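You operate a simulated robot arm through the tools that you are given. There is no shell and no other tool. Be economical: measure what you need, move in short steps, check, and stop when the job is done.

Carry out the task below with a simulated robot arm. There is one attempt and no reset: what you move stays moved.

TASK
Fetch the rubbing stone and set it on top of the blue hose coil. Fetch the belt from the top of the glazing bench and set it on the large tile there. Put one of the test pots from the top of the glazing bench on the square ring. Press the near previous job button three times. Fetch the square kiln shelf from the bench beside the scale and set it on top of the white round batt. Shut the outer right drawer. Shut the inner left drawer. Take the round ring and leave it on the tray of the pug mill. Any order will do.
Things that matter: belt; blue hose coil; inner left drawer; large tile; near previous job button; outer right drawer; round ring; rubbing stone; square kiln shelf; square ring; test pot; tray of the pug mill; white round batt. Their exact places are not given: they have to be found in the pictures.

The check looks at the end state, three seconds after you hand in, the way a careful person would. Anything else that was tipped, shoved, dropped, spilled or broken makes it a failure.

THE ROBOT
A 7-joint arm with a vacuum gripper on a trunk, on a base that drives. Base frame: it is fixed to the floor where the robot stands at the start and does not move with it; the origin is under the middle of the robot, x ahead of it, y to its left, z up; the surface under the hand at the start is at about z = 0.86. Readings come in m, degrees, newtons and seconds.
With the tool pointing down near the work surface it reaches from about 0.1 to 0.76 m from the robot's upright axis, wherever it stands. Its first joint turns from -166.0 to 166.0 degrees. Places, roughly: belt [1.5, 1, 0.75]; blue hose coil (7x7x5 cm) [1.2, 0.5, 0.9]; inner left drawer [-0.8, 3.6, 0.8]; large tile (16x16x1 cm) [1.9, 0.8, 0.9]; near previous job button [0.2, 4.2, 0.9]; outer right drawer [0.7, 4.7, 0.8]; round ring (7x7x3 cm) [-2.1, 2.8, 0.7]; rubbing stone (7x4x4 cm) [0.9, 0, 0.9]; square kiln shelf (12x12x2 cm) [0.4, 4.6, 0.9]; square ring (7x7x3 cm) [1.8, 1.1, 0.9]; test pot [1.75, 0.5, 1]; tray of the pug mill (12x25 cm) [-1.88, 0.2, 0.84]; white round batt [0.25, 4.75, 1]. Payload 1.88 kg.
Tool frame: the origin (TCP) lies in the middle of the cups' lips, and z points out of the cups. The gripper has 1 cup of 0.032 m across, covering 0.032 by 0.032 m (tool x, y); the bellows give 0.014 m. With the vacuum on, a cup seals on a smooth face that it is pressed against (1 to 4 N); it does not hold porous or soft things. The pull reaches 41 N.
Orientation is told as [roll, pitch, yaw] about the base's x, y, z axes, in that order, counted from this pose: with the cups facing straight down, the tool's x points along the base's -x, its y along +y and its z along -z.

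THE INTERFACE
- The arm moves only by the tool play_rows. Its arguments are lists of equal length, an entry for each row: "vac": the vacuum: 1 switches it on, 0 off; "offset": the shift along the tool's x, y, z in units of 500 mm (1.0 is 500 mm), a list of three; "angular": the turn, a rotation vector about the tool's x, y, z in units of 180 degrees (1.0 is 180 degrees), a list of three. In form: {"vac": [vac, ...], "offset": [[tx, ty, tz], ...], "angular": [[rx, ry, rz], ...]}. A call has 1 to 20 rows; each row is the pose to reach, as a shift and turn from the pose commanded when the call began, along the tool's axes at that moment. A call with a number of a shift or a turn outside -1 to 1 is refused whole. Each row takes 0.2 s and may step no farther than 0.05 m and 8.6 degrees from the row before; otherwise, or with a gripper value out of range, the whole call is refused. A pose out of reach is approached as far as the arm can. The call stops where the force on the tool passes 40 N (or 10 N more than at its start, if that is more) or the arm is blocked; 0.2 s more then pass. The pull builds up within a second once a cup has sealed. Time passes only in rows, and 0.2 s behind the last, so rows that repeat a pose give it time. It gives the time, the measured TCP pose, the force on the tool (base axes) and the pull of the vacuum at its end, in the units of the frame above (readings bear some noise), with the torque about the TCP (base axes, N m) and any sound that the robot's microphone picked up.
- Cameras (640 x 400 px; columns grow to the right, rows downward): "scene" is now at [0.0323, 0.1577, 1.3988]; the picture's right is [-0.07, -1.00, 0.00], its down [-0.34, 0.03, -0.94] and it looks along [0.94, -0.07, -0.34] (base axes); focal length 276 px, centre (320, 200). "wrist" rides on the gripper at [0.082, 0.014, -0.216] in the tool frame; the picture's right is [-0.17, 0.99, 0.00], its down [-0.91, -0.15, -0.37] and it looks along [-0.37, -0.06, 0.93] (tool axes); focal length 243 px, centre (320, 200).
- camera(camera): a new picture of that camera. It takes no simulated time.
- raise_lower(by): slides the trunk up (or, below 0, down) by that many m; the arm and the scene camera ride with it, the base frame stays. It gives what a move gives, with no picture.
- roll_base(legs): drives the robot by 1 to 6 legs, each [ahead, left, turn to the left] in m, m and degrees, along the robot's own axes; the way and the turn of a leg run together, so that a leg with both is an arc; at most 1.5 m and 180 degrees a leg. The arm and the cameras ride along, it lands a little off, and it stops where it bumps. It gives what a move gives.
- aim_head(pan, tilt): turns the head with the scene camera to pan (to the left, within 155 degrees either way) and tilt (down, from -29 to 69), counted from straight ahead of the robot. It gives what a move gives.
- locate(camera, pixels): for up to 12 pixels [column, row] of the newest picture of that camera ("zoom" is the newest enlarged one), the place [x, y, z] in the base frame of the surface seen there, good to about 0.003 m. It takes no simulated time.
- enlarge(camera, box): a new picture of the part [left, top, right, bottom] of that camera's present view, enlarged. It takes no simulated time.
- finish_job(): hands the job in; it is judged then, once.

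Go step by step. Measure first, check grasps and placings, and put right what went wrong. The budget is 131 turns and 132 pictures, counting those below and the enlarged ones. Unless the task says otherwise, let go and move clear before handing in, and close with one line.

The tools are called after "Request:" as name(argument=value, ...) on one line, values as JSON. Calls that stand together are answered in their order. play_rows: Moves the arm, as the interface text tells. Its arguments: {"type":"object","properties":{"vac":{"type":"array","items":{"type":"number"}},"offset":{"type":"array","items":{"type":"array","items":{"type":"number"}}},"angular":{"type":"array","items":{"type":"array","items":{"type":"number"}}}},"required":["vac","offset","angular"]} The other tools are called the same way: raise_lower (by) slides the trunk up or down; roll_base (legs) drives the base; aim_head (pan, tilt) turns the head that bears the scene camera; camera (camera) takes a picture; locate (camera, pixels) gives the place of the surface under pixels of a picture; enlarge (camera, box) takes an enlarged picture of a part of a camera's view; finish_job () hands the job in.

At the start:

```text
time: 0.0
position: [0.4984, 0.0972, 1.1558]
ee_rot: [0.0, -0.1, 0.0]
force: [-0.1, 0.5, -1.4]
torque: [0.02, -0.02, 0.02]
pull: 0.1
trunk travel left (down, up): [-0.319, 0.271]
robot x, y, heading: [0.0009, -0.0027, -0.1]
head pan, tilt: [-4.2, 20.1]
```

scene: 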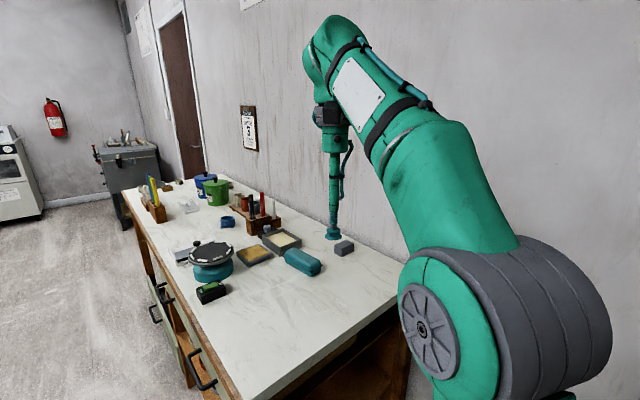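
wrist: 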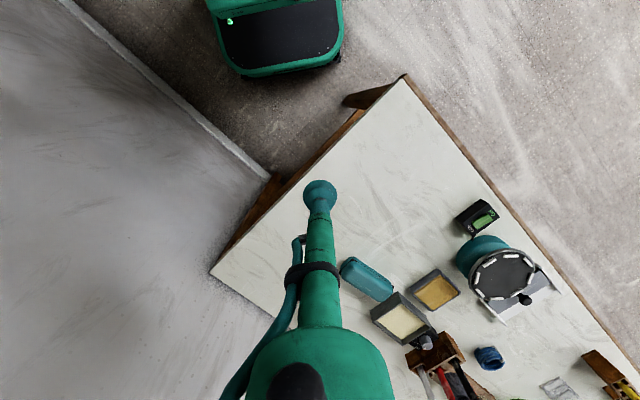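

The scene picture shows the first bench with what may be the rubbing stone at (344,247) and the blue coil at (228,221). I'll enlarge and measure them.

Request:
enlarge(camera="scene", box=[130, 150, 370, 300])

Request:
locate(camera="scene", pixels=[[344, 244], [344, 253], [228, 218], [228, 225], [302, 258], [330, 290], [210, 293], [254, 252], [280, 237], [155, 205], [218, 190], [250, 350]])

```text
2.67 times, centred on (250, 225) of scene
```

zoom: 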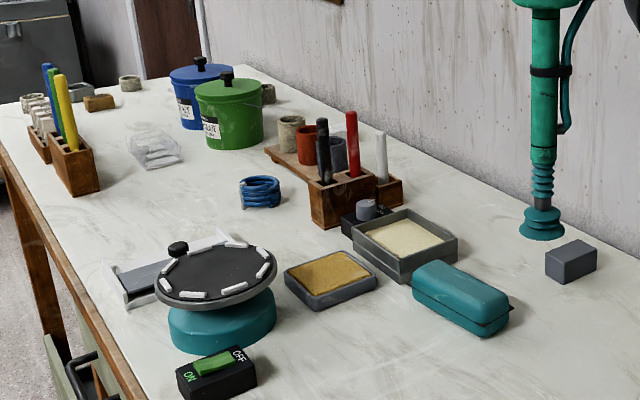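

```text
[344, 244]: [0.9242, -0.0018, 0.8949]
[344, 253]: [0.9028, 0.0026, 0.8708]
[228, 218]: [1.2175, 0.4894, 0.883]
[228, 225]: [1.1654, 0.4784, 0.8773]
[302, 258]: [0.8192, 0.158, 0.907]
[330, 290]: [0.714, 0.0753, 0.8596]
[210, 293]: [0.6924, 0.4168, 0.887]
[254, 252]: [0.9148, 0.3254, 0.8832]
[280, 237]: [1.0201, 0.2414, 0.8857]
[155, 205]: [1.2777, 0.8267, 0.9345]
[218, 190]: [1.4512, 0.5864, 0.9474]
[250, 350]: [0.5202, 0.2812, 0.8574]
```

The grey block is at about (0.92, 0.0, 0.90) and the coil at (1.2, 0.48). I need the bench edges so I can plan where to drive.

Request:
locate(camera="wrist", pixels=[[400, 86], [214, 270], [445, 135], [540, 258], [600, 335], [300, 185], [350, 100], [270, 40]])

Request:
locate(camera="scene", pixels=[[123, 193], [130, 205], [200, 345], [205, 178], [175, 186], [250, 120], [130, 165], [60, 200], [20, 180], [155, 315], [205, 380], [110, 300]])

Request:
enlarge(camera="scene", box=[110, 160, 270, 260])

```text
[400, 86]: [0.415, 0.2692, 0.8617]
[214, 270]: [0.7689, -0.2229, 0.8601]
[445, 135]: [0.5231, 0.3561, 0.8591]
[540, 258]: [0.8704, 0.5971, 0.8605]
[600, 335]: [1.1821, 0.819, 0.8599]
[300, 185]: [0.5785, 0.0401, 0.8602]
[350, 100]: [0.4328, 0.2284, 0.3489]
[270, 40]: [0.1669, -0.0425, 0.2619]
```

```text
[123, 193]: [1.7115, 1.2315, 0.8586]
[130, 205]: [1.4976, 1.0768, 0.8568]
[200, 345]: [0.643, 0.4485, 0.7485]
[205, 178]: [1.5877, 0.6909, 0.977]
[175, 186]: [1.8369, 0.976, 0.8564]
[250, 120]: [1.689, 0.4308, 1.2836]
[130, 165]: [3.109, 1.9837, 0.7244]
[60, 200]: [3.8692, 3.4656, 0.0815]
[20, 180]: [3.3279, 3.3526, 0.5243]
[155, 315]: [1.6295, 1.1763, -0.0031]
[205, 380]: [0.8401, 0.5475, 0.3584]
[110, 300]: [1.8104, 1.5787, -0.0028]
```

```text
4.00 times, centred on (190, 210) of scene
```

zoom: 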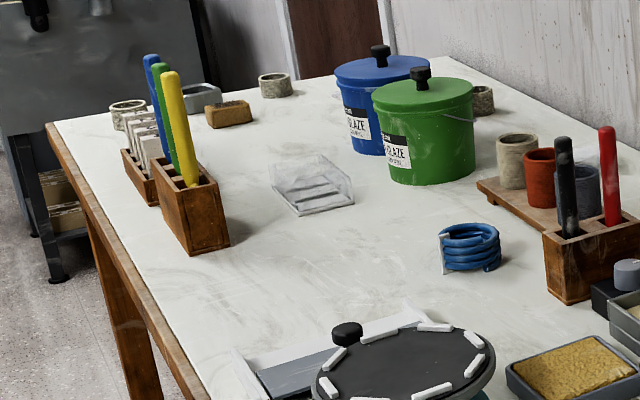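

The bench is a strip at about 36.6° heading, with its near-left corner at (0.415, 0.269). I'll check the base footprint to plan clearances and read the stone's outline.

Request:
locate(camera="wrist", pixels=[[285, 74], [245, 72], [335, 60], [210, 15], [342, 15], [100, 50], [200, 130]])

Request:
enlarge(camera="scene", box=[312, 225, 376, 265])

```text
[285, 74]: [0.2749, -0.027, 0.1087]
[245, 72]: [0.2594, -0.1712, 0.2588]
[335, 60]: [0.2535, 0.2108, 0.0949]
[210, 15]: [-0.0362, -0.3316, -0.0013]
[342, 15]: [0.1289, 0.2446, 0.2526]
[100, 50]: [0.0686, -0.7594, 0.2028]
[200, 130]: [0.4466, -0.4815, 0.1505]
```

```text
10.00 times, centred on (344, 245) of scene
```

zoom: 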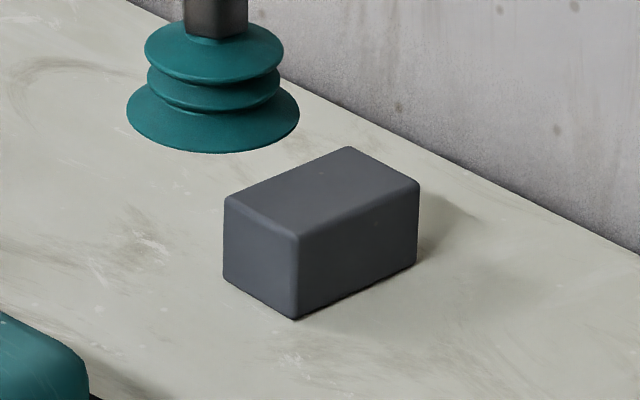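

The base reaches about 0.25–0.28 m around its axis. I'll turn parallel to the bench (36.6°), slide right and go a little ahead, so the stone is reachable over the end.

Request:
roll_base(legs=[[0, 0, 36.6], [0, -0.28, 0], [0.135, 0, 0]])

Request:
camera(camera="wrist")

Request:
aim_head(pan=-10, tilt=30)

Request:
camera(camera="scene")

```text
time: 4.6
position: [0.6198, 0.2296, 1.1558]
ee_rot: [-0.1, -0.1, 36.5]
force: [0.5, 0.1, -0.1]
torque: [0.01, -0.01, -0.04]
pull: 0.0
trunk travel left (down, up): [-0.319, 0.271]
robot x, y, heading: [0.2698, -0.1414, 36.3]
head pan, tilt: [-4.2, 20.1]
```

```text
126 pictures are left
```

wrist: 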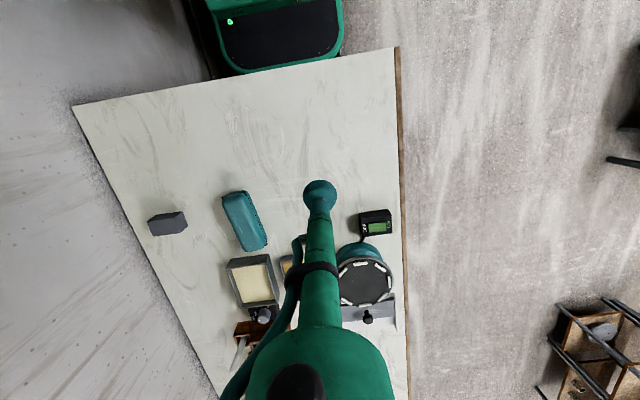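

```text
time: 5.3
position: [0.6189, 0.2306, 1.1559]
ee_rot: [0.0, 0.0, 36.4]
force: [-0.8, -0.7, 0.0]
torque: [-0.01, -0.03, 0.01]
pull: 0.1
trunk travel left (down, up): [-0.319, 0.271]
robot x, y, heading: [0.2746, -0.1441, 36.6]
head pan, tilt: [-10.0, 30.0]
```

```text
125 pictures are left
```

scene: 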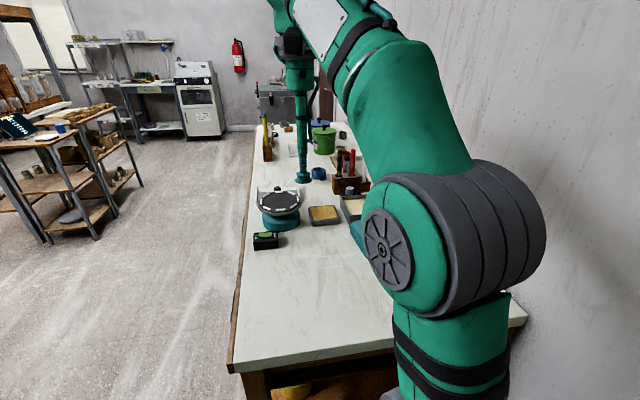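

The stone is at wrist pixel (168,218). I'll get its top corners with an enlargement.

Request:
enlarge(camera="wrist", box=[136, 198, 200, 238])

Request:
locate(camera="wrist", pixels=[[165, 216], [155, 216], [176, 213], [150, 218], [185, 212]])

```text
10.00 times, centred on (168, 218) of wrist
```

zoom: 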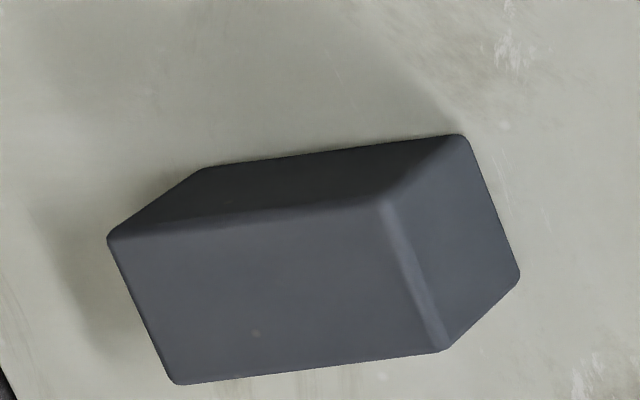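

```text
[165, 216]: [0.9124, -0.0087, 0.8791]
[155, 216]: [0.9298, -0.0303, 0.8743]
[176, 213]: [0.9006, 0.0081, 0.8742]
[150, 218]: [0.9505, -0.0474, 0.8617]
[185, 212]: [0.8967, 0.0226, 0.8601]
```

The top face in the zoom runs between (110,238), (380,203), (445,350) and (178,382). I'll locate its centre.

Request:
locate(camera="zoom", pixels=[[278, 293], [140, 260], [415, 280], [250, 240], [310, 345]])

```text
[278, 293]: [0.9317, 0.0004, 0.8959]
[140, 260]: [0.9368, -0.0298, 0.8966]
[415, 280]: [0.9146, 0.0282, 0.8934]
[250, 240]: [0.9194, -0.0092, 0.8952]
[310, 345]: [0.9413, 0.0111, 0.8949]
```

Stone top centre is (0.929, -0.001, 0.8955). I'll move over it and stop about 8 cm above.

Request:
play_rows(vac=[0, 0, 0, 0, 0, 0, 0, 0, 0, 0, 0, 0, 0, 0], offset=[[-0.0224, -0.074, 0], [-0.0448, -0.148, 0], [-0.0672, -0.222, 0], [-0.0896, -0.296, 0], [-0.112, -0.37, 0], [-0.1344, -0.444, 0], [-0.1568, -0.518, 0], [-0.1792, -0.592, 0], [-0.2016, -0.666, 0], [-0.224, -0.74, 0], [-0.224, -0.74, 0.09], [-0.224, -0.74, 0.18], [-0.224, -0.74, 0.27], [-0.224, -0.74, 0.36]], angular=[[0, 0, 0], [0, 0, 0], [0, 0, 0], [0, 0, 0], [0, 0, 0], [0, 0, 0], [0, 0, 0], [0, 0, 0], [0, 0, 0], [0, 0, 0], [0, 0, 0], [0, 0, 0], [0, 0, 0], [0, 0, 0]])

Request:
camera(camera="wrist")

```text
time: 8.3
position: [0.9289, -0.0005, 0.977]
ee_rot: [0.0, -0.1, 36.2]
force: [0.0, -0.2, -0.9]
torque: [0.02, 0.01, -0.01]
pull: 0.0
out of reach, approached as far as the arm can: row 4, 5, 6, 7, 8, 9, 10, 11, 12
trunk travel left (down, up): [-0.319, 0.271]
robot x, y, heading: [0.2756, -0.1398, 36.3]
head pan, tilt: [-10.0, 30.0]
```

```text
123 pictures are left
```

wrist: 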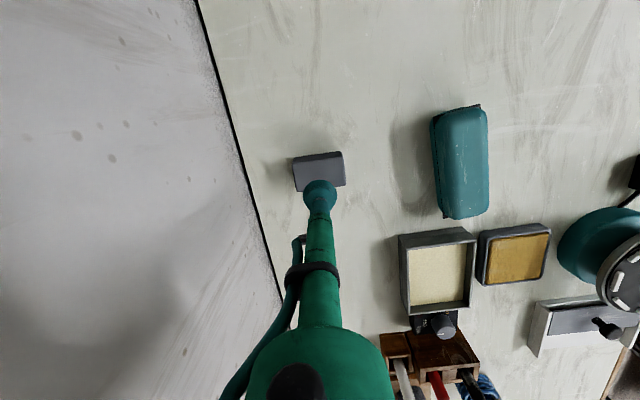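

The cup is over the stone. I'll descend with the vacuum on.

Request:
play_rows(vac=[1, 1, 1, 1, 1, 1, 1, 1, 1, 1], offset=[[0, 0, 0.08], [0, 0, 0.14], [0, 0, 0.155], [0, 0, 0.163], [0, 0, 0.168], [0, 0, 0.172], [0, 0, 0.172], [0, 0, 0.172], [0, 0, 0.172], [0, 0, 0.172]], angular=[[0, 0, 0], [0, 0, 0], [0, 0, 0], [0, 0, 0], [0, 0, 0], [0, 0, 0], [0, 0, 0], [0, 0, 0], [0, 0, 0], [0, 0, 0]])

```text
time: 10.5
position: [0.9284, -0.0013, 0.8904]
ee_rot: [-0.1, -0.1, 36.4]
force: [11.1, 4.1, 25.6]
torque: [-0.02, 0.01, 0.0]
pull: 40.4
trunk travel left (down, up): [-0.319, 0.271]
robot x, y, heading: [0.2744, -0.1442, 36.2]
head pan, tilt: [-10.0, 30.0]
```

Sealed at 40 N pull. I'll lift and bring the stone back in front of the robot.

Request:
play_rows(vac=[1, 1, 1, 1, 1, 1, 1, 1, 1, 1, 1, 1, 1, 1, 1], offset=[[0, 0, -0.03], [0, 0, -0.1], [0, 0, -0.18], [0, 0, -0.26], [0.03, 0.06, -0.3], [0.06, 0.12, -0.34], [0.09, 0.18, -0.38], [0.12, 0.25, -0.42], [0.15, 0.32, -0.46], [0.18, 0.39, -0.48], [0.2, 0.46, -0.48], [0.22, 0.53, -0.48], [0.23, 0.6, -0.48], [0.24, 0.67, -0.48], [0.24, 0.74, -0.48]], angular=[[0, 0, 0], [0, 0, 0], [0, 0, 0], [0, 0, 0], [0, 0, 0], [0, 0, 0], [0, 0, 0], [0, 0, 0], [0, 0, 0], [0, 0, 0], [0, 0, 0], [0, 0, 0], [0, 0, 0], [0, 0, 0], [0, 0, 0]])

Request:
camera(camera="wrist")

```text
time: 13.7
position: [0.6114, 0.2264, 1.1296]
ee_rot: [0.0, 0.1, 36.5]
force: [-0.6, 1.0, -2.3]
torque: [0.04, 0.01, -0.01]
pull: 41.0
trunk travel left (down, up): [-0.319, 0.271]
robot x, y, heading: [0.2737, -0.1424, 36.4]
head pan, tilt: [-10.0, 30.0]
```

```text
122 pictures are left
```

wrist: 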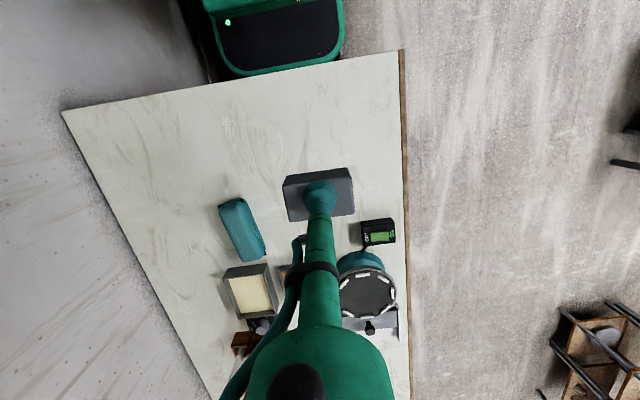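

The stone is held. Before driving around I'll check the rack standing left of the aisle at scene (60,200) and wrist (570,330).

Request:
locate(camera="wrist", pixels=[[560, 310], [552, 345], [615, 160], [450, 250], [403, 200]])

Request:
locate(camera="scene", pixels=[[47, 243], [117, 212], [143, 188], [60, 140], [100, 120], [20, 125], [45, 180], [200, 105], [90, 50], [140, 90]])

Request:
enlarge(camera="scene", box=[0, 40, 224, 180])

```text
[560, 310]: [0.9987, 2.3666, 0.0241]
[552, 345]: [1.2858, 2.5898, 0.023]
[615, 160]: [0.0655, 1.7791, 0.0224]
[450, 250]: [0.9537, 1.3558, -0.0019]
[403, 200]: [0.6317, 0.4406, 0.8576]
```

```text
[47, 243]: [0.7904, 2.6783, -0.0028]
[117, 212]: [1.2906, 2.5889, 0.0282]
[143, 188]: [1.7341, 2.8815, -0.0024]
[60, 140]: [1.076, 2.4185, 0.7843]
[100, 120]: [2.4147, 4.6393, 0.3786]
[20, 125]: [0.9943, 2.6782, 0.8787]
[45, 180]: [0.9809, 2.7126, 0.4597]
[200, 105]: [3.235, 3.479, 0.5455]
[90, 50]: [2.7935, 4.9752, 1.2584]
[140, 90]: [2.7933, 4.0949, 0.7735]
```

```text
2.86 times, centred on (112, 110) of scene
```

zoom: 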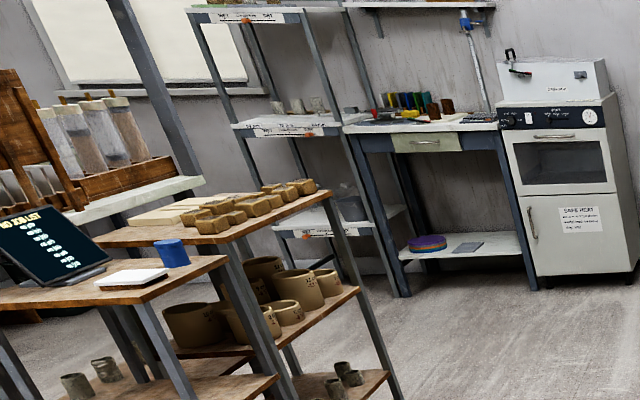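

The aisle is wide and clear. I'll back off, go left round the corner, then ahead alongside the bench.

Request:
roll_base(legs=[[-0.12, 0, 0], [0, 0.62, 0], [1.18, 0, 0]])

Request:
aim_head(pan=-60, tilt=35)

Request:
camera(camera="scene")

Request:
camera(camera="wrist")

```text
time: 23.6
position: [1.0792, 1.371, 1.1284]
ee_rot: [0.0, 0.1, 37.5]
force: [-0.3, -0.1, -1.3]
torque: [-0.02, -0.02, -0.03]
pull: 40.6
trunk travel left (down, up): [-0.319, 0.271]
robot x, y, heading: [0.7501, 0.9955, 37.3]
head pan, tilt: [-10.0, 30.0]
```

```text
time: 24.8
position: [1.079, 1.3707, 1.1291]
ee_rot: [0.0, 0.1, 37.5]
force: [0.3, 0.8, -1.5]
torque: [0.0, -0.01, 0.0]
pull: 40.7
trunk travel left (down, up): [-0.319, 0.271]
robot x, y, heading: [0.7503, 0.9955, 37.5]
head pan, tilt: [-60.0, 35.0]
```

```text
120 pictures are left
```

scene: 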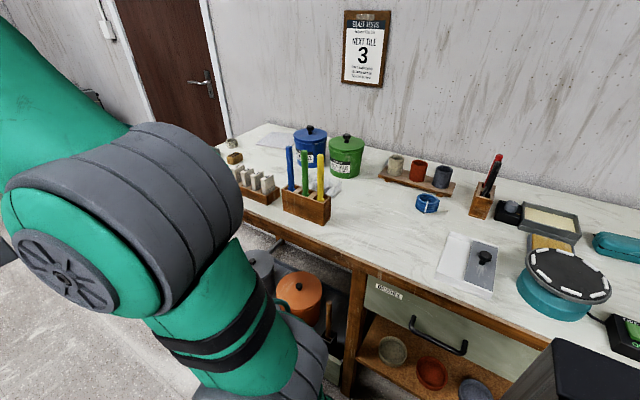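

```text
119 pictures are left
```

wrist: 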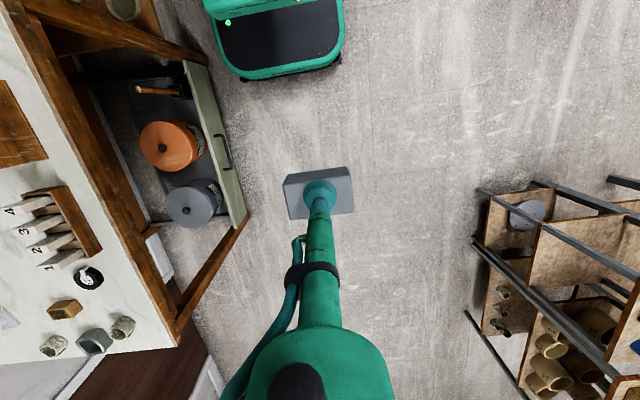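

I'm alongside the bench with the stone held; the coil is at scene (428,203). I'll enlarge and measure the coil and the other bench items.

Request:
enlarge(camera="scene", box=[404, 184, 452, 214])

Request:
locate(camera="zoom", pixels=[[180, 160], [320, 90], [470, 120], [440, 260], [270, 260], [315, 130]])

Request:
enlarge(camera="scene", box=[210, 110, 370, 210])

Request:
enlarge(camera="wrist", box=[0, 160, 256, 400])

Request:
locate(camera="wrist", pixels=[[215, 110], [240, 220], [88, 278], [97, 340], [54, 345], [122, 328], [65, 308], [224, 150], [170, 330], [10, 320], [180, 148]])

```text
13.33 times, centred on (428, 199) of scene
```

zoom: 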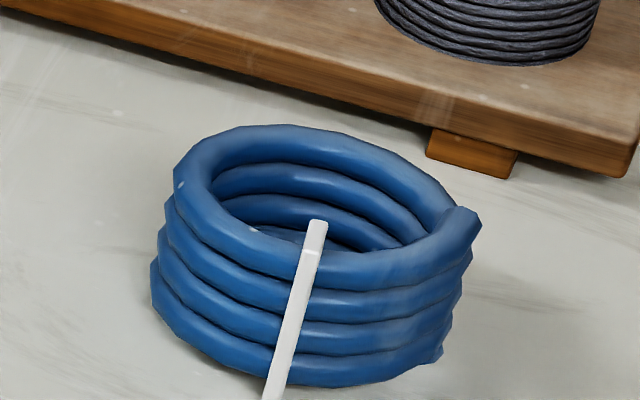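

```text
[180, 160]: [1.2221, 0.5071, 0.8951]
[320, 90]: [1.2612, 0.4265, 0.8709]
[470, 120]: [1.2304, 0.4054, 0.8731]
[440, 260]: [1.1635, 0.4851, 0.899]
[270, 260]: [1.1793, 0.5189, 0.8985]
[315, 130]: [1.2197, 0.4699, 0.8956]
```

```text
4.00 times, centred on (290, 160) of scene
```

zoom: 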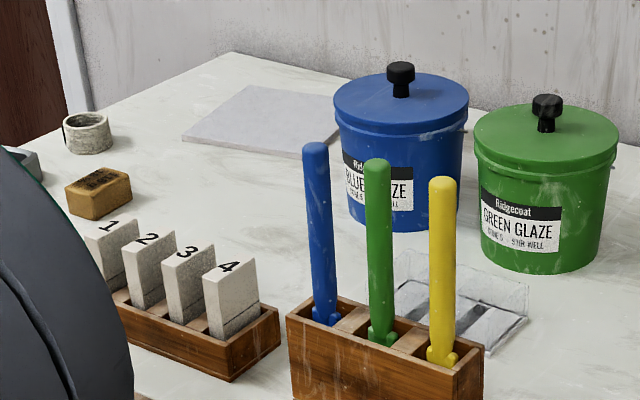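

```text
1.67 times, centred on (128, 280) of wrist
```

zoom: 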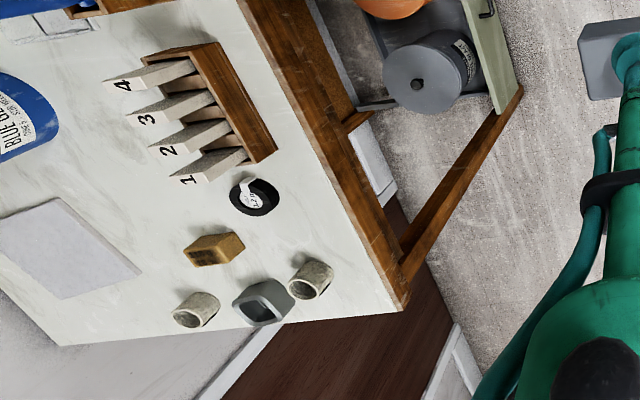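

```text
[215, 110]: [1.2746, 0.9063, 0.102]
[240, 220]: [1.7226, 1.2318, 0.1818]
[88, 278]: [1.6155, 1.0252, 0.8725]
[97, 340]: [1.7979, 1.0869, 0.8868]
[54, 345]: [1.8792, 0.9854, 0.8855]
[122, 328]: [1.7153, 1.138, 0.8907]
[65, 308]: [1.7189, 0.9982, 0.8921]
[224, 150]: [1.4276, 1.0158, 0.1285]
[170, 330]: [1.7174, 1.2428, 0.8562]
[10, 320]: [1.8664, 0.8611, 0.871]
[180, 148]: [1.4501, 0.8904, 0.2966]
```

Black roll at (1.616, 1.025) looks like the belt, the slab at (1.87, 0.84) the large tile, and the grey piece at (1.80, 1.087) the square ring. Now I'll raise the trunk a bit for reach and refine the coil rim.

Request:
raise_lower(by=0.1)

Request:
enlarge(camera="scene", box=[380, 160, 476, 220])

```text
time: 26.1
position: [1.0798, 1.3717, 1.2299]
ee_rot: [0.0, 0.0, 37.5]
force: [0.5, -1.0, -1.2]
torque: [-0.01, 0.0, -0.01]
pull: 41.1
trunk travel left (down, up): [-0.419, 0.171]
robot x, y, heading: [0.7468, 0.9924, 37.2]
head pan, tilt: [-60.0, 35.0]
```

```text
6.67 times, centred on (428, 190) of scene
```

zoom: 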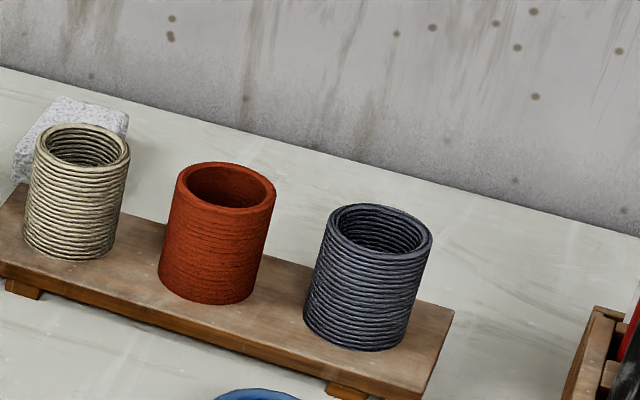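

The pots are open-topped cylinders; the red one looks smoothest. Now I'll re-enlarge the coil with the raised camera.

Request:
enlarge(camera="scene", box=[396, 210, 444, 240])

```text
13.33 times, centred on (420, 225) of scene
```

zoom: 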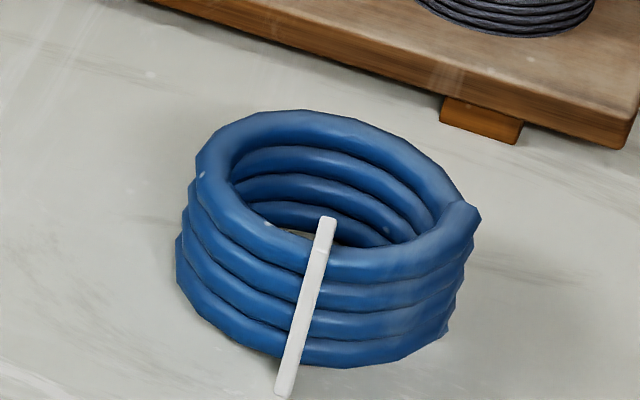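

Request:
locate(camera="zoom", pixels=[[215, 160], [440, 190], [310, 122], [350, 258], [260, 228], [390, 145], [250, 130], [430, 240], [328, 225]])

```text
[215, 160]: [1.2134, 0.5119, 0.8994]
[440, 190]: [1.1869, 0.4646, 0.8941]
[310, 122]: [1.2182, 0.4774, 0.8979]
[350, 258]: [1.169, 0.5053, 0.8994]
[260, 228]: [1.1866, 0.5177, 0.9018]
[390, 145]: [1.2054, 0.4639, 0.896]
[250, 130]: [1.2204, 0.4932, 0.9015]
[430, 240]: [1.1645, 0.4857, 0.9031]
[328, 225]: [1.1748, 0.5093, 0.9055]
```

Coil centre is about (1.193, 0.490), top 0.90. I'll carry the stone toward it in two stretches.

Request:
play_rows(vac=[1, 1, 1, 1, 1, 1, 1, 1, 1, 1, 1, 1], offset=[[0.0447, -0.0768, 0], [0.0894, -0.1536, 0], [0.1341, -0.2304, 0], [0.1788, -0.3072, 0], [0.2235, -0.384, 0], [0.2682, -0.4608, 0], [0.3129, -0.5376, 0], [0.3576, -0.6144, 0], [0.4023, -0.6912, 0], [0.447, -0.768, 0], [0.4917, -0.8448, 0], [0.5364, -0.9216, 0]], angular=[[0, 0, 0], [0, 0, 0], [0, 0, 0], [0, 0, 0], [0, 0, 0], [0, 0, 0], [0, 0, 0], [0, 0, 0], [0, 0, 0], [0, 0, 0], [0, 0, 0], [0, 0, 0]])

Request:
play_rows(vac=[1, 1, 1, 1, 1, 1, 1, 1, 1, 1, 1], offset=[[0.0447, -0.0768, 0.01], [0.0894, -0.1536, 0.03], [0.1341, -0.2304, 0.06], [0.1788, -0.3072, 0.09], [0.2235, -0.384, 0.12], [0.2682, -0.4608, 0.15], [0.3129, -0.5376, 0.18], [0.3576, -0.6152, 0.21], [0.3576, -0.6152, 0.29], [0.3576, -0.6152, 0.37], [0.3576, -0.6152, 0.45]], angular=[[0, 0, 0], [0, 0, 0], [0, 0, 0], [0, 0, 0], [0, 0, 0], [0, 0, 0], [0, 0, 0], [0, 0, 0], [0, 0, 0], [0, 0, 0], [0, 0, 0]])

Request:
camera(camera="wrist")

Request:
camera(camera="scene")

```text
time: 28.7
position: [1.1472, 0.8414, 1.2301]
ee_rot: [0.0, -0.1, 37.5]
force: [-0.7, -0.3, -1.7]
torque: [-0.01, -0.03, 0.02]
pull: 40.6
trunk travel left (down, up): [-0.419, 0.171]
robot x, y, heading: [0.7525, 0.9982, 37.6]
head pan, tilt: [-60.0, 35.0]
```

```text
time: 31.1
position: [1.1957, 0.4625, 1.0122]
ee_rot: [0.2, 0.0, 37.5]
force: [0.9, 0.8, -2.1]
torque: [-0.04, 0.07, 0.0]
pull: 40.8
out of reach, approached as far as the arm can: row 7, 8, 9, 10, 11
trunk travel left (down, up): [-0.419, 0.171]
robot x, y, heading: [0.7476, 0.9936, 37.7]
head pan, tilt: [-60.0, 35.0]
```

```text
113 pictures are left
```

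wrist: 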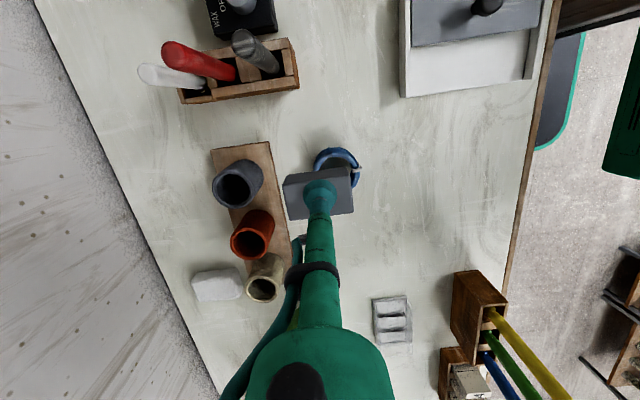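

```text
112 pictures are left
```

scene: 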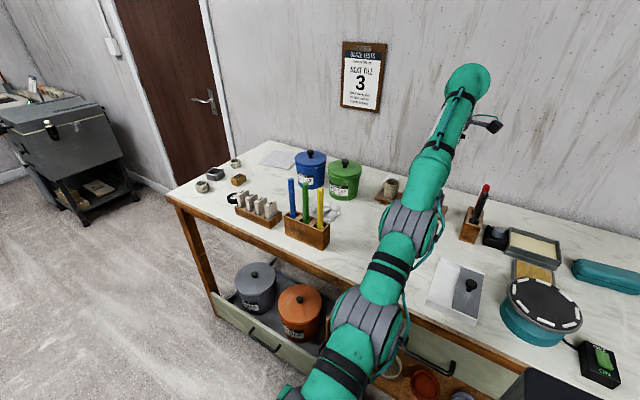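

The TCP stops a little off (1.196, 0.4625), probably from wrist joint limits since the tool yaw is far from the radial direction. I'll turn the tool about its axis by about 57° and see whether it settles.

Request:
play_rows(vac=[1, 1, 1, 1, 1, 1, 1, 1, 1], offset=[[0, 0, -0.02], [0, 0, -0.02], [0, 0, -0.02], [0, 0, -0.02], [0, 0, -0.02], [0, 0, -0.02], [0, 0, -0.02], [0, 0, -0.02], [0, 0, -0.02]], angular=[[0, 0, 0.04], [0, 0, 0.08], [0, 0, 0.12], [0, 0, 0.16], [0, 0, 0.2], [0, 0, 0.24], [0, 0, 0.28], [0, 0, 0.32], [0, 0, 0.32]])

Request:
camera(camera="wrist")

```text
time: 33.1
position: [1.1956, 0.4636, 1.0233]
ee_rot: [0.0, 0.0, -20.0]
force: [-0.2, 0.2, -1.4]
torque: [0.01, -0.01, 0.04]
pull: 40.5
trunk travel left (down, up): [-0.419, 0.171]
robot x, y, heading: [0.7475, 0.995, 37.5]
head pan, tilt: [-60.0, 35.0]
```

```text
111 pictures are left
```

wrist: 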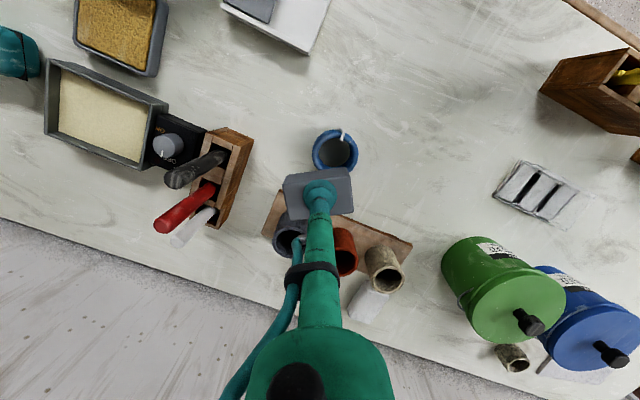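

Now it tracks at yaw -20°. I'll shift 2.6 cm to the coil centre and go down to about 2 cm above contact.

Request:
play_rows(vac=[1, 1, 1, 1, 1], offset=[[0.012, 0.024, 0.0], [0.023, 0.048, 0.0], [0.023, 0.048, 0.06], [0.023, 0.048, 0.13], [0.023, 0.048, 0.13]], angular=[[0, 0, 0], [0, 0, 0], [0, 0, 0], [0, 0, 0], [0, 0, 0]])

Request:
enlarge(camera="wrist", box=[256, 120, 384, 240])

Request:
enlarge(camera="scene", box=[380, 190, 476, 250])

```text
time: 34.3
position: [1.2158, 0.4616, 0.968]
ee_rot: [-0.1, 0.1, -20.1]
force: [0.4, 0.1, -2.3]
torque: [0.04, 0.03, -0.02]
pull: 40.2
out of reach, approached as far as the arm can: row 1, 2, 3, 4, 5
trunk travel left (down, up): [-0.419, 0.171]
robot x, y, heading: [0.7524, 0.9961, 37.6]
head pan, tilt: [-60.0, 35.0]
```

```text
3.33 times, centred on (320, 180) of wrist
```

zoom: 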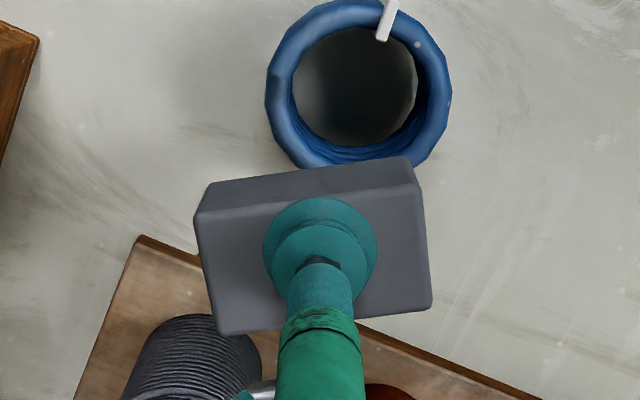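

```text
6.67 times, centred on (428, 220) of scene
```

zoom: 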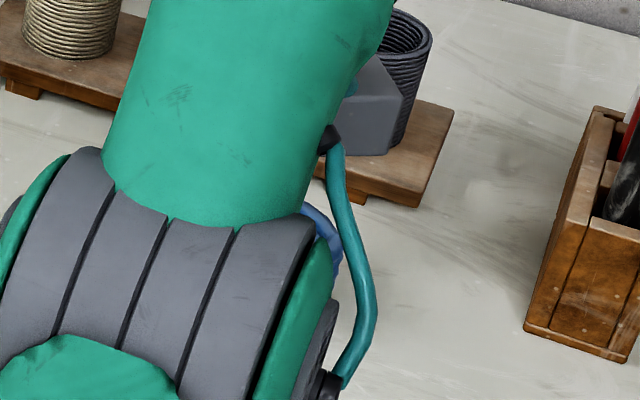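

The IK drifted outward to (1.216, 0.462), close to the pots, so the arm is in an awkward posture. I'll lift, pull in toward the robot, and rotate the tool to its natural radial yaw before trying again.

Request:
play_rows(vac=[1, 1, 1, 1, 1, 1, 1, 1, 1, 1, 1, 1], offset=[[0, 0, -0.09], [0, 0, -0.18], [0, 0, -0.27], [0.06, 0.035, -0.3], [0.12, 0.07, -0.34], [0.18, 0.1, -0.38], [0.24, 0.135, -0.4], [0.3, 0.17, -0.42], [0.36, 0.2, -0.44], [0.437, 0.243, -0.44], [0.437, 0.243, -0.44], [0.437, 0.243, -0.44]], angular=[[0, 0, 0], [0, 0, 0], [0, 0, 0], [0, 0, 0.03], [0, 0, 0.06], [0, 0, 0.09], [0, 0, 0.12], [0, 0, 0.15], [0, 0, 0.18], [0, 0, 0.21], [0, 0, 0.22], [0, 0, 0.22]])

Request:
camera(camera="scene")

```text
time: 36.9
position: [1.0513, 0.6492, 1.1869]
ee_rot: [0.1, -0.1, -59.8]
force: [-0.1, -0.7, -1.7]
torque: [-0.04, 0.04, -0.01]
pull: 41.4
out of reach, approached as far as the arm can: row 2, 3, 4, 5
trunk travel left (down, up): [-0.419, 0.171]
robot x, y, heading: [0.7489, 0.9973, 37.6]
head pan, tilt: [-60.0, 35.0]
```

```text
108 pictures are left
```

scene: 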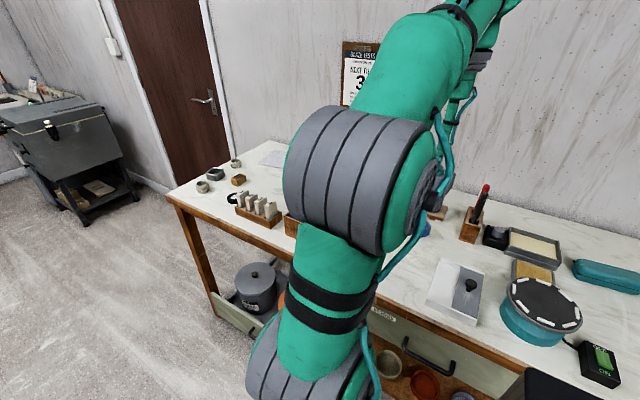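

Posture is back to normal. I'll go out diagonally to above the coil at z≈1.0.

Request:
play_rows(vac=[1, 1, 1, 1, 1, 1, 1, 1, 1], offset=[[-0.052, 0.0106, 0.047], [-0.104, 0.0212, 0.094], [-0.157, 0.0317, 0.14], [-0.209, 0.0423, 0.187], [-0.261, 0.0529, 0.234], [-0.313, 0.0634, 0.28], [-0.365, 0.074, 0.327], [-0.4176, 0.0846, 0.374], [-0.4176, 0.0846, 0.374]], angular=[[0, 0, 0], [0, 0, 0], [0, 0, 0], [0, 0, 0], [0, 0, 0], [0, 0, 0], [0, 0, 0], [0, 0, 0], [0, 0, 0]])

Request:
enlarge(camera="wrist", box=[224, 110, 416, 230])

```text
time: 38.9
position: [1.194, 0.4905, 0.9997]
ee_rot: [0.0, 0.0, -59.7]
force: [0.1, -0.7, -2.8]
torque: [0.01, 0.06, -0.01]
pull: 40.5
trunk travel left (down, up): [-0.419, 0.171]
robot x, y, heading: [0.7469, 0.9957, 37.4]
head pan, tilt: [-60.0, 35.0]
```

```text
3.33 times, centred on (320, 170) of wrist
```

zoom: 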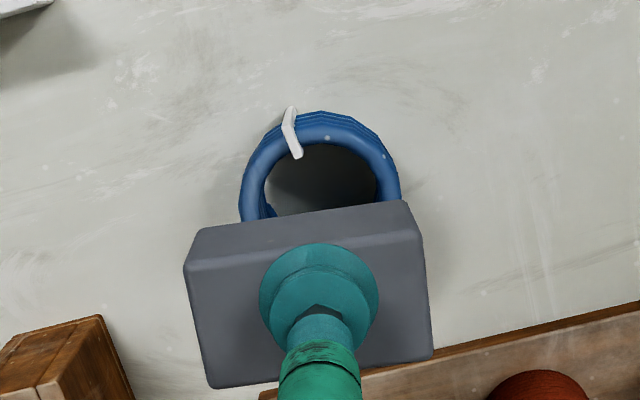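

On target at (1.194, 0.4905). I'll descend to contact slowly.

Request:
play_rows(vac=[1, 1, 1, 1, 1, 1], offset=[[0, 0, 0.06], [0, 0, 0.1], [0, 0, 0.112], [0, 0, 0.118], [0, 0, 0.122], [0, 0, 0.122]], angular=[[0, 0, 0], [0, 0, 0], [0, 0, 0], [0, 0, 0], [0, 0, 0], [0, 0, 0]])

Request:
enlarge(camera="wrist", box=[224, 110, 416, 230])

```text
time: 40.3
position: [1.1948, 0.4913, 0.9389]
ee_rot: [0.0, -0.1, -59.8]
force: [-0.9, -0.4, -1.9]
torque: [0.01, 0.0, -0.01]
pull: 40.6
trunk travel left (down, up): [-0.419, 0.171]
robot x, y, heading: [0.749, 0.9938, 37.5]
head pan, tilt: [-60.0, 35.0]
```

```text
3.33 times, centred on (320, 170) of wrist
```

zoom: 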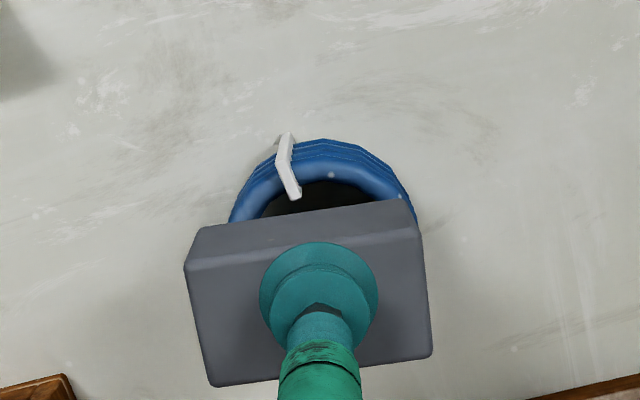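

Not touching yet (no force). I'll check the centring via the visible rim, then lower a few mm more.

Request:
locate(camera="zoom", pixels=[[330, 168], [245, 210], [400, 200], [300, 275], [215, 290]])

Request:
play_rows(vac=[1, 1, 1, 1, 1], offset=[[0, 0, 0.004], [0, 0, 0.008], [0, 0, 0.012], [0, 0, 0.016], [0, 0, 0.016]], angular=[[0, 0, 0], [0, 0, 0], [0, 0, 0], [0, 0, 0], [0, 0, 0]])

```text
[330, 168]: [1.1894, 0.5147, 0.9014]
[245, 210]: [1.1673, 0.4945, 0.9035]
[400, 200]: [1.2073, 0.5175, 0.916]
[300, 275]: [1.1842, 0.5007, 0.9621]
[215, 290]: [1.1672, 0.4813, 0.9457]
```

```text
time: 41.5
position: [1.1934, 0.49, 0.9322]
ee_rot: [0.0, -0.1, -59.7]
force: [0.9, 0.9, 4.3]
torque: [0.11, -0.15, 0.02]
pull: 41.0
trunk travel left (down, up): [-0.419, 0.171]
robot x, y, heading: [0.7491, 0.9917, 37.8]
head pan, tilt: [-60.0, 35.0]
```

Contact at z 0.932 with about 6 N. I'll release, wait, and rise.

Request:
play_rows(vac=[1, 0, 0, 0, 0, 0, 0, 0, 0, 0], offset=[[0, 0, 0.002], [0, 0, 0.002], [0, 0, 0.002], [0, 0, 0.002], [0, 0, 0.002], [0, 0, 0.002], [0, 0, -0.02], [0, 0, -0.08], [0, 0, -0.16], [0, 0, -0.24]], angular=[[0, 0, 0], [0, 0, 0], [0, 0, 0], [0, 0, 0], [0, 0, 0], [0, 0, 0], [0, 0, 0], [0, 0, 0], [0, 0, 0], [0, 0, 0]])

Request:
camera(camera="wrist")

```text
time: 43.7
position: [1.1921, 0.4905, 1.0487]
ee_rot: [0.0, 0.1, -59.5]
force: [0.7, -0.9, 0.1]
torque: [0.04, 0.02, 0.03]
pull: 0.1
trunk travel left (down, up): [-0.419, 0.171]
robot x, y, heading: [0.7517, 0.9961, 37.7]
head pan, tilt: [-60.0, 35.0]
```

```text
105 pictures are left
```

wrist: 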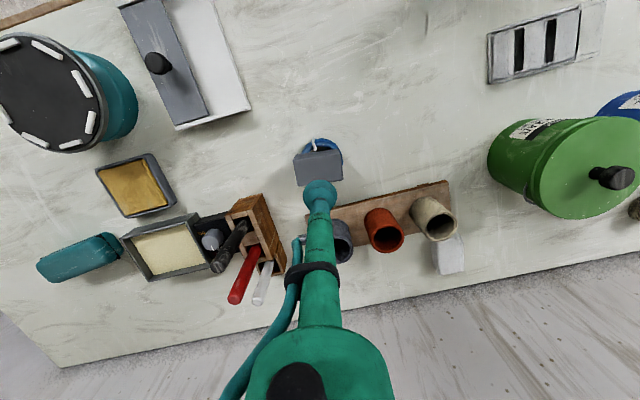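

The stone sits on the coil. I'll verify closely and inspect the pots.

Request:
enlarge(camera="wrist", box=[280, 125, 472, 275])

Request:
locate(camera="wrist", pixels=[[319, 168], [386, 234], [384, 214], [440, 227], [350, 246], [373, 218], [402, 246]])

```text
2.67 times, centred on (376, 200) of wrist
```

zoom: 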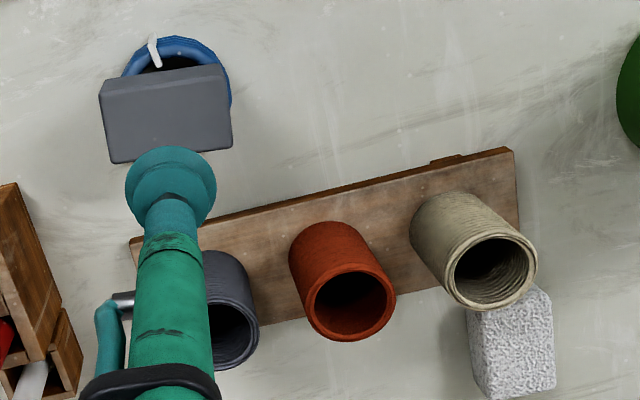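

```text
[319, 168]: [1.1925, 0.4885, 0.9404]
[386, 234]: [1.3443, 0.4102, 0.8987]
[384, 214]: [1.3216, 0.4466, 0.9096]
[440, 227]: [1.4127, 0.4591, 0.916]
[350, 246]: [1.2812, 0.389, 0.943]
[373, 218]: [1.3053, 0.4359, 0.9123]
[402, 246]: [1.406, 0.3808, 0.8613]
```

The stone is centred on the coil (top centre (1.1925, 0.4885, 0.94)). The hinted test pot location fits the small granite-like pots at the far end of the bench, so I'll bring the arm back to the front in order to drive round to that end.

Request:
play_rows(vac=[0, 0, 0, 0, 0, 0, 0, 0, 0, 0, 0, 0, 0, 0], offset=[[0.0, 0.0, -0.08], [0.084, -0.0169, -0.13], [0.167, -0.0338, -0.18], [0.251, -0.0508, -0.23], [0.334, -0.0677, -0.27], [0.4176, -0.0846, -0.3], [0.487, -0.0398, -0.3], [0.556, 0.005, -0.3], [0.626, 0.05, -0.3], [0.695, 0.0947, -0.3], [0.764, 0.1395, -0.3], [0.834, 0.1842, -0.3], [0.903, 0.229, -0.3], [0.9726, 0.2734, -0.3]], angular=[[0, 0, 0], [0, 0, 0], [0, 0, 0], [0, 0, 0], [0, 0, 0], [0, 0, 0], [0, 0, -0.034], [0, 0, -0.068], [0, 0, -0.102], [0, 0, -0.136], [0, 0, -0.17], [0, 0, -0.204], [0, 0, -0.238], [0, 0, -0.27]])

Request:
play_rows(vac=[0, 0, 0, 0, 0, 0, 0, 0, 0], offset=[[0.0124, 0.0879, 0], [0.0248, 0.1758, 0], [0.0372, 0.2637, 0], [0.0496, 0.3516, 0], [0.062, 0.4395, 0], [0.0744, 0.5274, 0], [0.0868, 0.6153, 0], [0.0992, 0.7032, 0], [0.112, 0.791, 0]], angular=[[0, 0, -0.03], [0, 0, -0.06], [0, 0, -0.09], [0, 0, -0.12], [0, 0, -0.15], [0, 0, -0.18], [0, 0, -0.21], [0, 0, -0.24], [0, 0, -0.27]])

Request:
aim_head(pan=25, tilt=20)

Request:
camera(camera="scene")

```text
time: 46.7
position: [1.0657, 0.9791, 1.2008]
ee_rot: [-0.1, 0.0, -11.1]
force: [-0.1, 0.1, -0.7]
torque: [0.01, 0.0, 0.0]
pull: 0.1
out of reach, approached as far as the arm can: row 1
trunk travel left (down, up): [-0.419, 0.171]
robot x, y, heading: [0.751, 0.9954, 37.4]
head pan, tilt: [-60.0, 35.0]
```

```text
time: 48.7
position: [1.0854, 1.378, 1.1995]
ee_rot: [0.0, 0.0, 37.7]
force: [-0.8, -0.1, -0.7]
torque: [-0.01, 0.01, -0.03]
pull: 0.1
trunk travel left (down, up): [-0.419, 0.171]
robot x, y, heading: [0.751, 0.9927, 37.4]
head pan, tilt: [-60.0, 35.0]
```

```text
time: 50.3
position: [1.0855, 1.3767, 1.2001]
ee_rot: [0.0, 0.0, 37.5]
force: [0.2, 0.4, -0.3]
torque: [0.01, 0.02, -0.04]
pull: 0.1
trunk travel left (down, up): [-0.419, 0.171]
robot x, y, heading: [0.7482, 0.9926, 37.6]
head pan, tilt: [25.0, 20.0]
```

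```text
103 pictures are left
```

scene: 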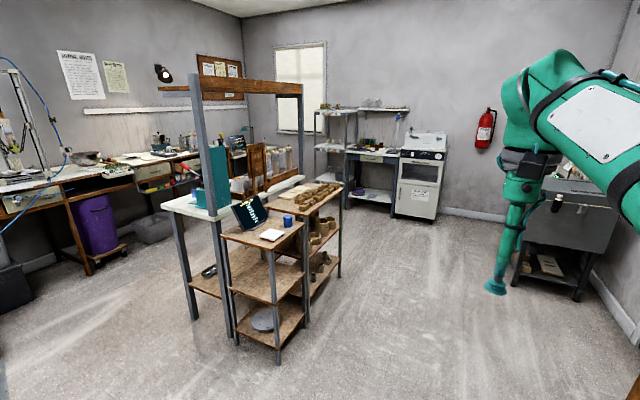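

The path is clear. I'll drive on past the end of the glazing bench, turn around, and slide in to face it from its far end.

Request:
roll_base(legs=[[1.3, 0.03, 0], [0, 0, 179], [0, 0.55, 0]])

Request:
aim_head(pan=15, tilt=40)

Request:
camera(camera="scene")

Request:
camera(camera="wrist")

```text
time: 66.8
position: [1.7276, 0.9892, 1.1999]
ee_rot: [-0.1, 0.0, -144.2]
force: [0.0, -0.3, 0.4]
torque: [-0.01, -0.01, 0.03]
pull: 0.0
trunk travel left (down, up): [-0.419, 0.171]
robot x, y, heading: [2.075, 1.3603, -144.1]
head pan, tilt: [25.0, 20.0]
```

```text
time: 67.7
position: [1.7277, 0.9903, 1.1995]
ee_rot: [0.0, 0.0, -144.3]
force: [-0.3, -0.3, -0.2]
torque: [-0.02, -0.02, 0.02]
pull: 0.0
trunk travel left (down, up): [-0.419, 0.171]
robot x, y, heading: [2.0767, 1.3641, -143.9]
head pan, tilt: [15.0, 40.0]
```

```text
102 pictures are left
```

scene: 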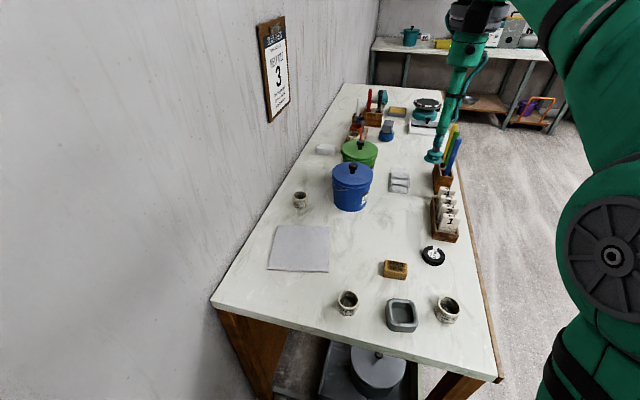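

```text
101 pictures are left
```

wrist: 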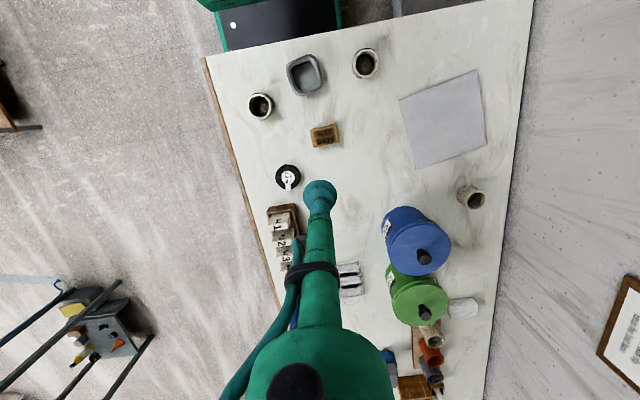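

Excellent view: belt roll at wrist (289,177), tile (443,120), square ring (305,75), test pots (260,106), (366,64), (470,196). I'll enlarge and measure.

Request:
enlarge(camera="wrist", box=[240, 35, 400, 215])

Request:
locate(camera="zoom", pixels=[[177, 318], [177, 290], [145, 325], [135, 90], [165, 100], [112, 88], [145, 50], [278, 65], [285, 70], [50, 160], [45, 130], [50, 158]])

Request:
locate(camera="wrist", pixels=[[402, 101], [478, 73], [485, 145], [416, 167], [444, 121], [470, 196]])

```text
2.22 times, centred on (320, 125) of wrist
```

zoom: 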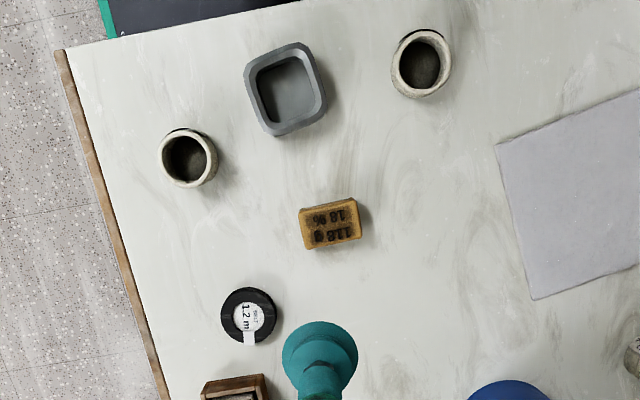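

```text
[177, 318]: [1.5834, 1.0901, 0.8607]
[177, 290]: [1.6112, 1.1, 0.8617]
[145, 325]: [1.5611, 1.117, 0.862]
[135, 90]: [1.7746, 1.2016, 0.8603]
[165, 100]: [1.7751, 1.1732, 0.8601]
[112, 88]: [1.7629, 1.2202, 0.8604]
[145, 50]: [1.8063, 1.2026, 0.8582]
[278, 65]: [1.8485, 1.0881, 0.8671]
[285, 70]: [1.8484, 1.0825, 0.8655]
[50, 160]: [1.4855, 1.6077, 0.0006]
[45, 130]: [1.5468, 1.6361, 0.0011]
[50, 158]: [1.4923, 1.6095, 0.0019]
```

```text
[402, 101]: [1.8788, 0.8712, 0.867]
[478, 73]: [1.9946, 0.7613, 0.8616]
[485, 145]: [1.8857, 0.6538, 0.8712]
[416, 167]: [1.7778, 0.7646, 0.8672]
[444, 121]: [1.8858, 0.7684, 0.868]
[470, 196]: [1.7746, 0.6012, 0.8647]
```

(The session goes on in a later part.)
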